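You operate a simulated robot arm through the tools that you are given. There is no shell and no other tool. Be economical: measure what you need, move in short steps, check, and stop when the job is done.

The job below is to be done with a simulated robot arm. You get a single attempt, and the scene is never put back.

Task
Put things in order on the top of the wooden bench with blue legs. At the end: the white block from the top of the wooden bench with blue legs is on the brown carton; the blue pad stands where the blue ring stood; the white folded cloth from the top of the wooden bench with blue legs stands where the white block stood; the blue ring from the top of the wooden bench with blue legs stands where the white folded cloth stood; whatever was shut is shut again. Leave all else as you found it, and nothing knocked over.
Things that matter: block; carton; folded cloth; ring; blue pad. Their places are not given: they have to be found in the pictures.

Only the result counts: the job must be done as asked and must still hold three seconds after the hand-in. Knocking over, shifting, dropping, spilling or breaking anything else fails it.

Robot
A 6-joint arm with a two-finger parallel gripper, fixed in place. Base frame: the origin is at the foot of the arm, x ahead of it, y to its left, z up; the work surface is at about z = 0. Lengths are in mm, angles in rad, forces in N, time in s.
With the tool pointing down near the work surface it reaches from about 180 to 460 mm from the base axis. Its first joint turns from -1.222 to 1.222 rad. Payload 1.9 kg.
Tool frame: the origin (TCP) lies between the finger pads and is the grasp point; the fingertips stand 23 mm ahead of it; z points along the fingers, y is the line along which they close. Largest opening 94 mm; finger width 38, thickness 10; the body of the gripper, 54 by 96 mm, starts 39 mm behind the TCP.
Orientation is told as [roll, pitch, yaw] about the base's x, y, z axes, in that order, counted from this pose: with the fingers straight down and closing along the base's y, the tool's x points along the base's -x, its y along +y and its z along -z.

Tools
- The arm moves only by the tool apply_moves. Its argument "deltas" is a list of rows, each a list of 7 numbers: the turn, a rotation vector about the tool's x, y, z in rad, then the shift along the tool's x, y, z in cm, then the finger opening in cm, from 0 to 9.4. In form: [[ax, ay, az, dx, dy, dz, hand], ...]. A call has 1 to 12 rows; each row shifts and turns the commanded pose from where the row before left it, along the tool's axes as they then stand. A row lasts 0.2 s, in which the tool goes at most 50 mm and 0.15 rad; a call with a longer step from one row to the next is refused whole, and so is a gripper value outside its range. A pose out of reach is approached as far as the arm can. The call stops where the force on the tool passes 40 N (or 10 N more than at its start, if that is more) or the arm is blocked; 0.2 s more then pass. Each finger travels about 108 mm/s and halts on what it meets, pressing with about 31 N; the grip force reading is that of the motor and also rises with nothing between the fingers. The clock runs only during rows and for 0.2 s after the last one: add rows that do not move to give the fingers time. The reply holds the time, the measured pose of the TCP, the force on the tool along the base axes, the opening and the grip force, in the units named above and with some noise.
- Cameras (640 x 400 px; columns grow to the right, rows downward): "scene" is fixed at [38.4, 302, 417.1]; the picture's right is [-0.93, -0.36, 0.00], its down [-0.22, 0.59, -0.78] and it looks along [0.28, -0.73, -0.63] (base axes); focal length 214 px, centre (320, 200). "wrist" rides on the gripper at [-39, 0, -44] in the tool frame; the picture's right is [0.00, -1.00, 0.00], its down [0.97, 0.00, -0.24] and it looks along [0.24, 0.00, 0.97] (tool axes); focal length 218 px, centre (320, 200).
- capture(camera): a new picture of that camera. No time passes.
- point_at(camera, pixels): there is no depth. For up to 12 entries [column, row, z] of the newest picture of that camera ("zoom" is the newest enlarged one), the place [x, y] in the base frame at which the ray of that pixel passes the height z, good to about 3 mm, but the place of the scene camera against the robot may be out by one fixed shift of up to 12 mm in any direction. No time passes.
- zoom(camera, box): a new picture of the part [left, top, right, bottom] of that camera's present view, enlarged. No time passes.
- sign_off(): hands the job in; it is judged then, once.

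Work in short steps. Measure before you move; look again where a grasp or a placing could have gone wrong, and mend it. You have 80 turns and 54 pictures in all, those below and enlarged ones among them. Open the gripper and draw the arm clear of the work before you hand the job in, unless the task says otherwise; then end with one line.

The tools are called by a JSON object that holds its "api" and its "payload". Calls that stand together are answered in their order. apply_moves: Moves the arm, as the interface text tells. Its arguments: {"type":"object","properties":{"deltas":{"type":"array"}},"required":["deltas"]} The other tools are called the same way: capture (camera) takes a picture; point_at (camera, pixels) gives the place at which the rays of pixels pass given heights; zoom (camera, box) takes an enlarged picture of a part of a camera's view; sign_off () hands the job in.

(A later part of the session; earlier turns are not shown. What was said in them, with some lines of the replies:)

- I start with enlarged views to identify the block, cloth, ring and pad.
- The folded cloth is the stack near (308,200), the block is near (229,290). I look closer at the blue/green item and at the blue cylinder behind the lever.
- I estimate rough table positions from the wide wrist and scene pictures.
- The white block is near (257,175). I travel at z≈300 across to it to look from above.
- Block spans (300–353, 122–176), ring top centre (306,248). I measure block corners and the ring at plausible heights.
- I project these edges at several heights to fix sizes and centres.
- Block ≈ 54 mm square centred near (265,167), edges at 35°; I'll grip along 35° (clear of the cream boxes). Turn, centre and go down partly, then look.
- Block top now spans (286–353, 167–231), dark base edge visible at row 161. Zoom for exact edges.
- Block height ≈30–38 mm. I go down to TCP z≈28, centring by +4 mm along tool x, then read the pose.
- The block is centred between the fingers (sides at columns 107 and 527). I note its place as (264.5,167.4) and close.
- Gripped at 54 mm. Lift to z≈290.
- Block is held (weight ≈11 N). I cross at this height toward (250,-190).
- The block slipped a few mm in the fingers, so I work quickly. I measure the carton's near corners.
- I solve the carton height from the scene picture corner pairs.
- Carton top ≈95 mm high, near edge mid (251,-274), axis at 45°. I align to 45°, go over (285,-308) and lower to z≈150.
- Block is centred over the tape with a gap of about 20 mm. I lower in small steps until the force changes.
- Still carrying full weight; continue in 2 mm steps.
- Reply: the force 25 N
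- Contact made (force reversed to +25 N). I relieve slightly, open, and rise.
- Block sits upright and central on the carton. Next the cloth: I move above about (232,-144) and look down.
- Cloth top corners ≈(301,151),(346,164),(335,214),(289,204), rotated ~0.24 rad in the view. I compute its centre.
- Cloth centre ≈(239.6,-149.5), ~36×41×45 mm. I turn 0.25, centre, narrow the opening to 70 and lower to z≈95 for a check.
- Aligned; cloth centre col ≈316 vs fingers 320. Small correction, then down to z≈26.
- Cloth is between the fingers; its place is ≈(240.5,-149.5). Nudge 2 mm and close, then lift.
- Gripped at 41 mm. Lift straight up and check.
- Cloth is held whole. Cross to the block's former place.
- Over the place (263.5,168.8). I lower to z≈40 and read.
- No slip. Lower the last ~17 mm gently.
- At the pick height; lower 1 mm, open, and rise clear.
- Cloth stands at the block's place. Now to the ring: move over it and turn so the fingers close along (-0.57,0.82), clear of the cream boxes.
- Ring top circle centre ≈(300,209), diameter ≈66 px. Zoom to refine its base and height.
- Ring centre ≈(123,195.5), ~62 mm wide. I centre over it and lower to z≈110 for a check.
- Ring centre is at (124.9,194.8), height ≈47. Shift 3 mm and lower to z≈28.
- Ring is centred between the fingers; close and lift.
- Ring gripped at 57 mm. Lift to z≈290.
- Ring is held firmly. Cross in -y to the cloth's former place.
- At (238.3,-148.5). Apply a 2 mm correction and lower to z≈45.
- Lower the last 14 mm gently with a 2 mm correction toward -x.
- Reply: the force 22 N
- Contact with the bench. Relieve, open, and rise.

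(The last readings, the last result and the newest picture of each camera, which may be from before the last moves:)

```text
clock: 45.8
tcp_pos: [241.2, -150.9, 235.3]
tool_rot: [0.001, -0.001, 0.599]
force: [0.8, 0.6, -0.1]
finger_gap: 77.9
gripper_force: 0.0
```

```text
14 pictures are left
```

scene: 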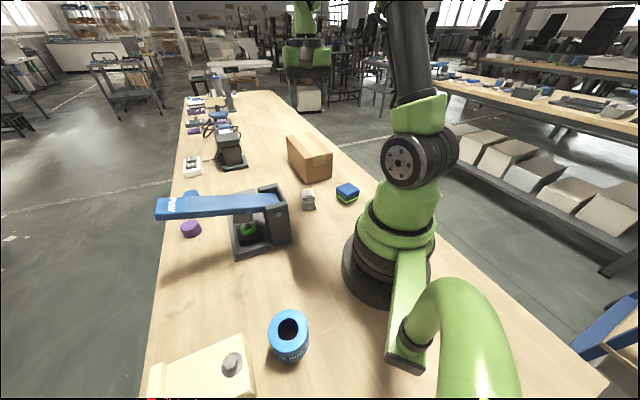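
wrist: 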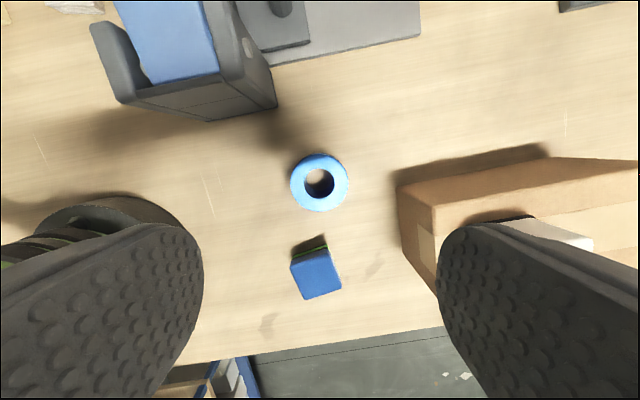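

Ring stands at the cloth's place. Move over the pad near (137,-210) and turn to yaw ≈-0.62.

{"api": "apply_moves", "payload": {"deltas": [[0, 0, 0, 3.97, 0.33, 0, 9.4], [0, 0, 0, 3.97, 0.33, 0, 9.4], [0, 0, 0, 3.97, 0.33, 0, 9.4], [0, 0, 0.1356, 0, 0, 0, 9.4], [0, 0, 0.1356, 0, 0, 0, 9.4], [0, 0, 0.1356, 0, 0, 0, 9.4], [0, 0, 0.1356, 0, 0, 0, 9.4], [0, 0, 0.1356, 0, 0, 0, 9.4], [0, 0, 0.1356, 0, 0, 0, 9.4], [0, 0, 0.1356, 0, 0, 0, 9.4], [0, 0, 0.1356, 0, 0, 0, 9.4], [0, 0, 0.1356, 0, 0, 0, 9.4]]}}

{"api": "apply_moves", "payload": {"deltas": [[0, 0, 0, 0, 0, 4.5, 9.4], [0, 0, 0, 0, 0, 3.5, 9.4], [0, 0, 0, 0, 0, 0, 9.4]]}}

{"api": "capture", "payload": {"camera": "wrist"}}

```text
clock: 48.4
tcp_pos: [134.8, -209.4, 234.5]
tool_rot: [0.001, -0.001, -0.626]
force: [0.6, -0.5, 0.1]
finger_gap: 93.9
gripper_force: 0.0
```

```text
clock: 49.2
tcp_pos: [136.1, -208.0, 154.6]
tool_rot: [0.001, -0.001, -0.622]
force: [0.6, 0.6, -0.5]
finger_gap: 94.1
gripper_force: 0.0
```

```text
13 pictures are left
```

wrist: 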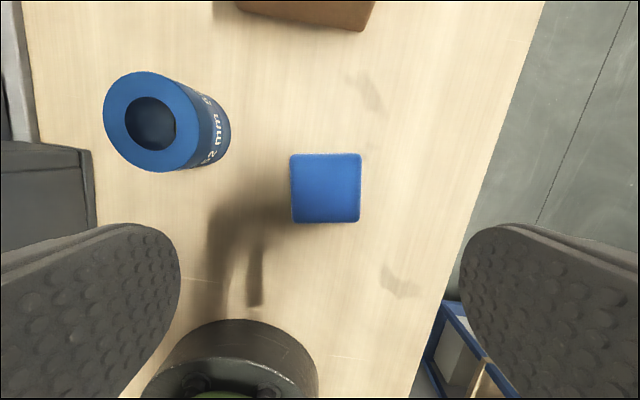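

Pad is aligned (cols 291–361, rows 154–223), centre 4 mm right and ~10 mm up. Because the blue part could be a separate slab on the dark/green base, I'll grip the blue part only (TCP z≈44) and test-lift; first approach.

{"api": "apply_moves", "payload": {"deltas": [[0, 0, 0, -0.96, -0.42, 4, 9.4], [0, 0, 0, 0, 0, 4, 9.4], [0, 0, 0, 0, 0, 2.0, 9.4], [0, 0, 0, 0, 0, 1.1, 9.4], [0, 0, 0, 0, 0, 0, 9.4]]}}

{"api": "capture", "payload": {"camera": "wrist"}}

{"api": "zoom", "payload": {"camera": "scene", "box": [310, 150, 390, 220]}}

```text
clock: 50.4
tcp_pos: [140.3, -218.6, 41.9]
tool_rot: [0.001, 0.001, -0.622]
force: [-0.3, -0.7, 0.1]
finger_gap: 93.9
gripper_force: 0.0
```

```text
12 pictures are left
```

wrist: 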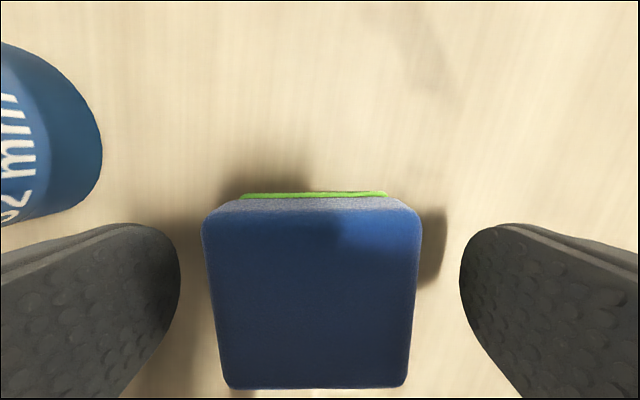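

```text
5.71 times, centred on (350, 185) of scene
```

zoom: 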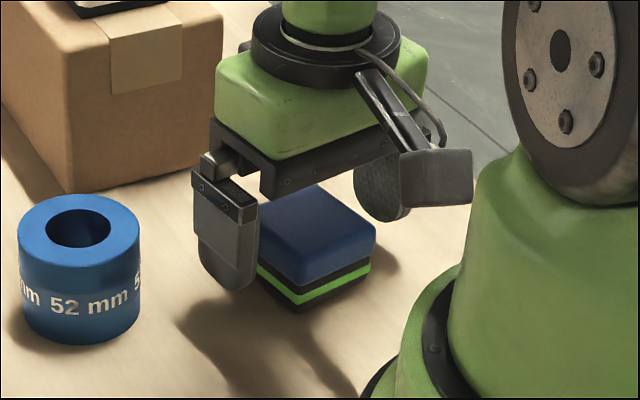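

Pad centre is ~2 mm left and ~3.5 mm forward of the TCP. Correct, then close on the blue part.

{"api": "apply_moves", "payload": {"deltas": [[0, 0, 0, -0.35, 0.17, 0, 9.4], [0, 0, 0, 0, 0, 0, 3.5], [0, 0, 0, 0, 0, 0, 3.5], [0, 0, 0, 0, 0, 0, 3.5], [0, 0, 0, 0, 0, 0, 3.5]]}}

{"api": "apply_moves", "payload": {"deltas": [[0, 0, 0, 0, 0, -0.5, 3.5], [0, 0, 0, 0, 0, -1.0, 3.5], [0, 0, 0, 0, 0, -0.5, 3.5], [0, 0, 0, 0, 0, 0, 3.5]]}}

{"api": "zoom", "payload": {"camera": "scene", "box": [310, 150, 390, 220]}}

```text
clock: 51.6
tcp_pos: [142.4, -219.4, 42.6]
tool_rot: [0.0, 0.0, -0.62]
force: [1.4, 0.7, 1.1]
finger_gap: 53.0
gripper_force: 31.4
```

```text
clock: 52.6
tcp_pos: [144.1, -220.2, 62.3]
tool_rot: [0.0, -0.002, -0.623]
force: [-1.1, -1.0, -0.3]
finger_gap: 53.5
gripper_force: 31.5
```

```text
5.71 times, centred on (350, 185) of scene
```

zoom: 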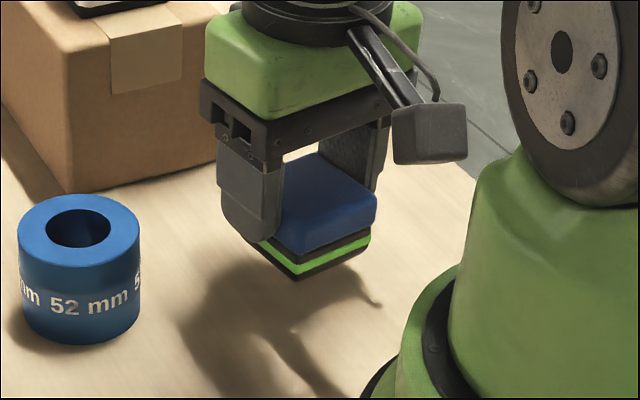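

The whole pad lifts as one light piece. Lift to ~z 290 and move out to (240,-160).

{"api": "apply_moves", "payload": {"deltas": [[0, 0, 0, 0, 0, -4.6, 3.5], [0, 0, 0, 0, 0, -4.6, 3.5], [0, 0, 0, 0, 0, -4.6, 3.5], [0, 0, 0, 0, 0, -4.6, 3.5], [0, 0, 0, 0, 0, -4.6, 3.5], [0, 0, 0, -1.47, 3.51, 0, 3.5], [0, 0, 0, -1.47, 3.51, 0, 3.5], [0, 0, 0, -1.47, 3.51, 0, 3.5], [0, 0, 0, 0, 0, 0, 3.5]]}}

{"api": "apply_moves", "payload": {"deltas": [[0, 0, 0, 2.58, 3.61, 0, 3.5], [0, 0, 0, 2.58, 3.61, 0, 3.5], [0, 0, 0, 2.58, 3.61, 0, 3.5], [0, 0, 0, 2.58, 3.61, 0, 3.5], [0, 0, 0, 2.58, 3.61, 0, 3.5], [0, 0, 0, 2.58, 3.61, 0, 3.5], [0, 0, 0, 2.58, 3.61, 0, 3.5], [0, 0, 0, 2.58, 3.61, 0, 3.5], [0, 0, 0, 0, 0, 0, 3.5]]}}

{"api": "apply_moves", "payload": {"deltas": [[0, 0, -0.1356, 0, 0, 0, 3.5], [0, 0, -0.1356, 0, 0, 0, 3.5], [0, 0, -0.1356, 0, 0, 0, 3.5], [0, 0, -0.1356, 0, 0, 0, 3.5], [0, 0, -0.1356, 0, 0, 0, 3.5], [0, 0, -0.1356, 0, 0, 0, 3.5], [0, 0, -0.1356, 0, 0, 0, 3.5], [0, 0, -0.1356, 0, 0, 0, 3.5], [0, 0, -0.1356, 0, 0, 0, 3.5], [0, 0, 0, 0, 0, 0, 3.5]]}}

```text
clock: 54.6
tcp_pos: [241.4, -158.9, 292.6]
tool_rot: [0.002, 0.001, -0.62]
force: [-0.1, 0.3, -1.0]
finger_gap: 53.1
gripper_force: 30.9
```

```text
clock: 56.6
tcp_pos: [243.9, 195.4, 294.7]
tool_rot: [0.0, 0.001, -0.622]
force: [0.4, 0.4, -0.7]
finger_gap: 53.3
gripper_force: 31.0
```

```text
clock: 58.8
tcp_pos: [242.4, 194.1, 293.9]
tool_rot: [0.0, 0.001, 0.6]
force: [-0.3, -0.4, -1.1]
finger_gap: 53.2
gripper_force: 31.2
```

At (242.8,194.5). Move to the ring's place (125,195) and lower to z≈70.

{"api": "apply_moves", "payload": {"deltas": [[0, 0, 0, 3.22, 2.22, 0, 3.5], [0, 0, 0, 3.22, 2.22, 0, 3.5], [0, 0, 0, 3.22, 2.22, 0, 3.5], [0, 0, 0, 0, 0, 4.7, 3.5], [0, 0, 0, 0, 0, 4.7, 3.5], [0, 0, 0, 0, 0, 4.7, 3.5], [0, 0, 0, 0, 0, 4.7, 3.5], [0, 0, 0, 0, 0, 3.5, 3.5], [0, 0, 0, 0, 0, 0, 3.5]]}}

{"api": "capture", "payload": {"camera": "wrist"}}

{"api": "zoom", "payload": {"camera": "scene", "box": [200, 220, 360, 400]}}

```text
clock: 60.8
tcp_pos: [123.6, 197.0, 70.5]
tool_rot: [0.0, 0.001, 0.598]
force: [-0.6, 1.0, -0.2]
finger_gap: 53.4
gripper_force: 30.3
```

```text
9 pictures are left
```

wrist: 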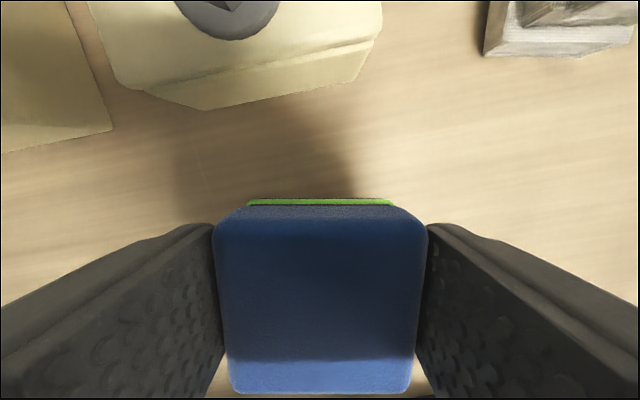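

```text
2.22 times, centred on (280, 310) of scene
```

zoom: 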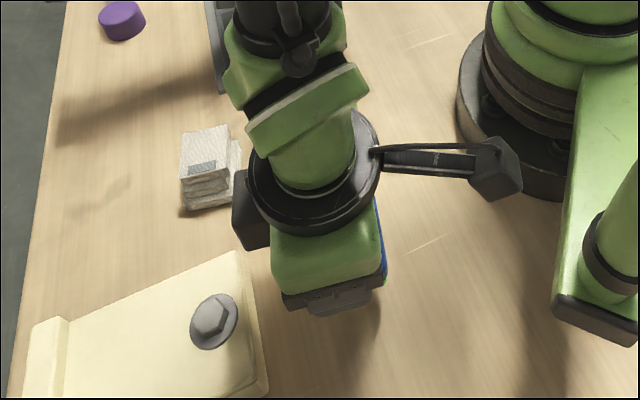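

Pad hangs level at about the ring's place. Lower with a 2 mm correction, ending in small steps.

{"api": "apply_moves", "payload": {"deltas": [[0, 0, 0, 0.2, -0.15, 1.5, 3.5], [0, 0, 0, 0, 0, 0.8, 3.5], [0, 0, 0, 0, 0, 0.3, 3.5], [0, 0, 0, 0, 0, 0.15, 3.5], [0, 0, 0, 0, 0, 0, 3.5]]}}

```text
clock: 62.0
tcp_pos: [124.6, 193.2, 41.9]
tool_rot: [0.0, -0.001, 0.599]
force: [0.0, 0.2, 0.1]
finger_gap: 53.2
gripper_force: 31.5
```

Probably within a millimetre of the bench; lower 1 mm at a time and read.

{"api": "apply_moves", "payload": {"deltas": [[0, 0, 0, 0, 0, 0.1, 3.5], [0, 0, 0, 0, 0, 0, 3.5]]}}

```text
clock: 62.6
tcp_pos: [124.8, 194.0, 42.0]
tool_rot: [0.0, -0.002, 0.598]
force: [-2.1, -2.9, 40.0]
finger_gap: 53.2
gripper_force: 31.2
```

Firm contact. Relieve 1 mm, open, and rise clear.

{"api": "apply_moves", "payload": {"deltas": [[0, 0, 0, 0, 0, -0.1, 3.5], [0, 0, 0, 0, 0, 0, 5.5], [0, 0, 0, 0, 0, 0, 7.5], [0, 0, 0, 0, 0, 0, 7.5], [0, 0, 0, 0, 0, -2, 7.5], [0, 0, 0, 0, 0, -4, 7.5], [0, 0, 0, 0, 0, -4.8, 7.5], [0, 0, 0, 0, 0, -4.8, 7.5], [0, 0, 0, 0, 0, -4.8, 7.5], [0, 0, 0, 0, 0, 0, 7.5]]}}

{"api": "apply_moves", "payload": {"deltas": [[0, 0, 0, -3.168, -2.17, -1.5, 9.4], [0, 0, 0, -3.168, -2.17, -1.5, 9.4], [0, 0, 0, -3.168, -2.17, -1.0, 9.4], [0, 0, 0, 0, 0, 0, 9.4]]}}

{"api": "capture", "payload": {"camera": "wrist"}}

{"api": "capture", "payload": {"camera": "scene"}}

```text
clock: 64.8
tcp_pos: [124.7, 192.9, 249.2]
tool_rot: [0.001, -0.001, 0.598]
force: [0.9, -0.4, -0.2]
finger_gap: 75.2
gripper_force: 0.1
```

```text
clock: 65.8
tcp_pos: [241.0, 192.6, 287.8]
tool_rot: [0.0, -0.001, 0.599]
force: [0.0, -0.2, -0.2]
finger_gap: 94.2
gripper_force: 0.0
```

```text
7 pictures are left
```

wrist: 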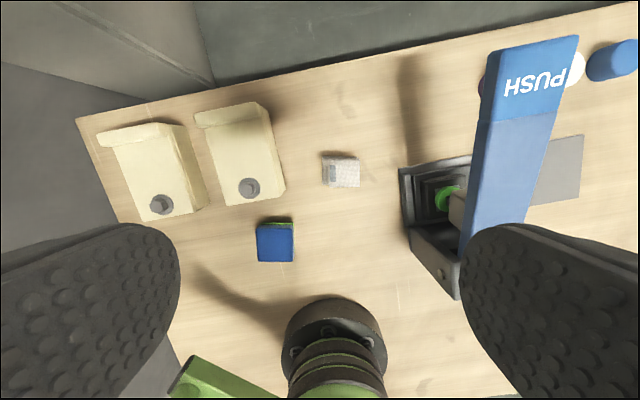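

```text
6 pictures are left
```

scene: 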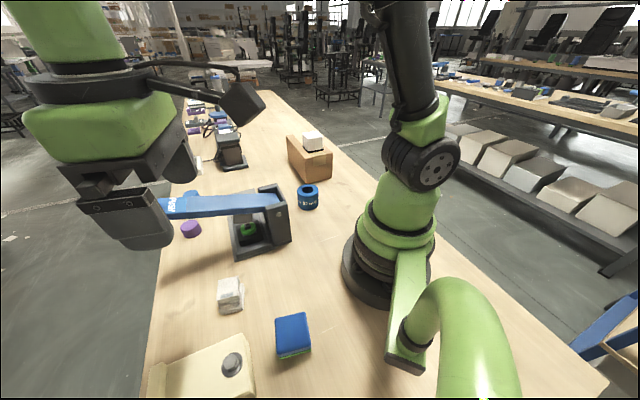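

Pictures show the block on the carton, the cloth at (230,294), the ring at (307,196) and the pad at (293,335), all upright. The press and the other items are untouched, and the gripper is open and clear, so I hand in.

{"api": "sign_off", "payload": {}}

```text
The job is handed in.
```

The job is handed in: the white block is on the carton, the cloth is where the block was, the ring is where the cloth was, and the blue pad is where the ring was. I opened nothing, so there was nothing to shut again.
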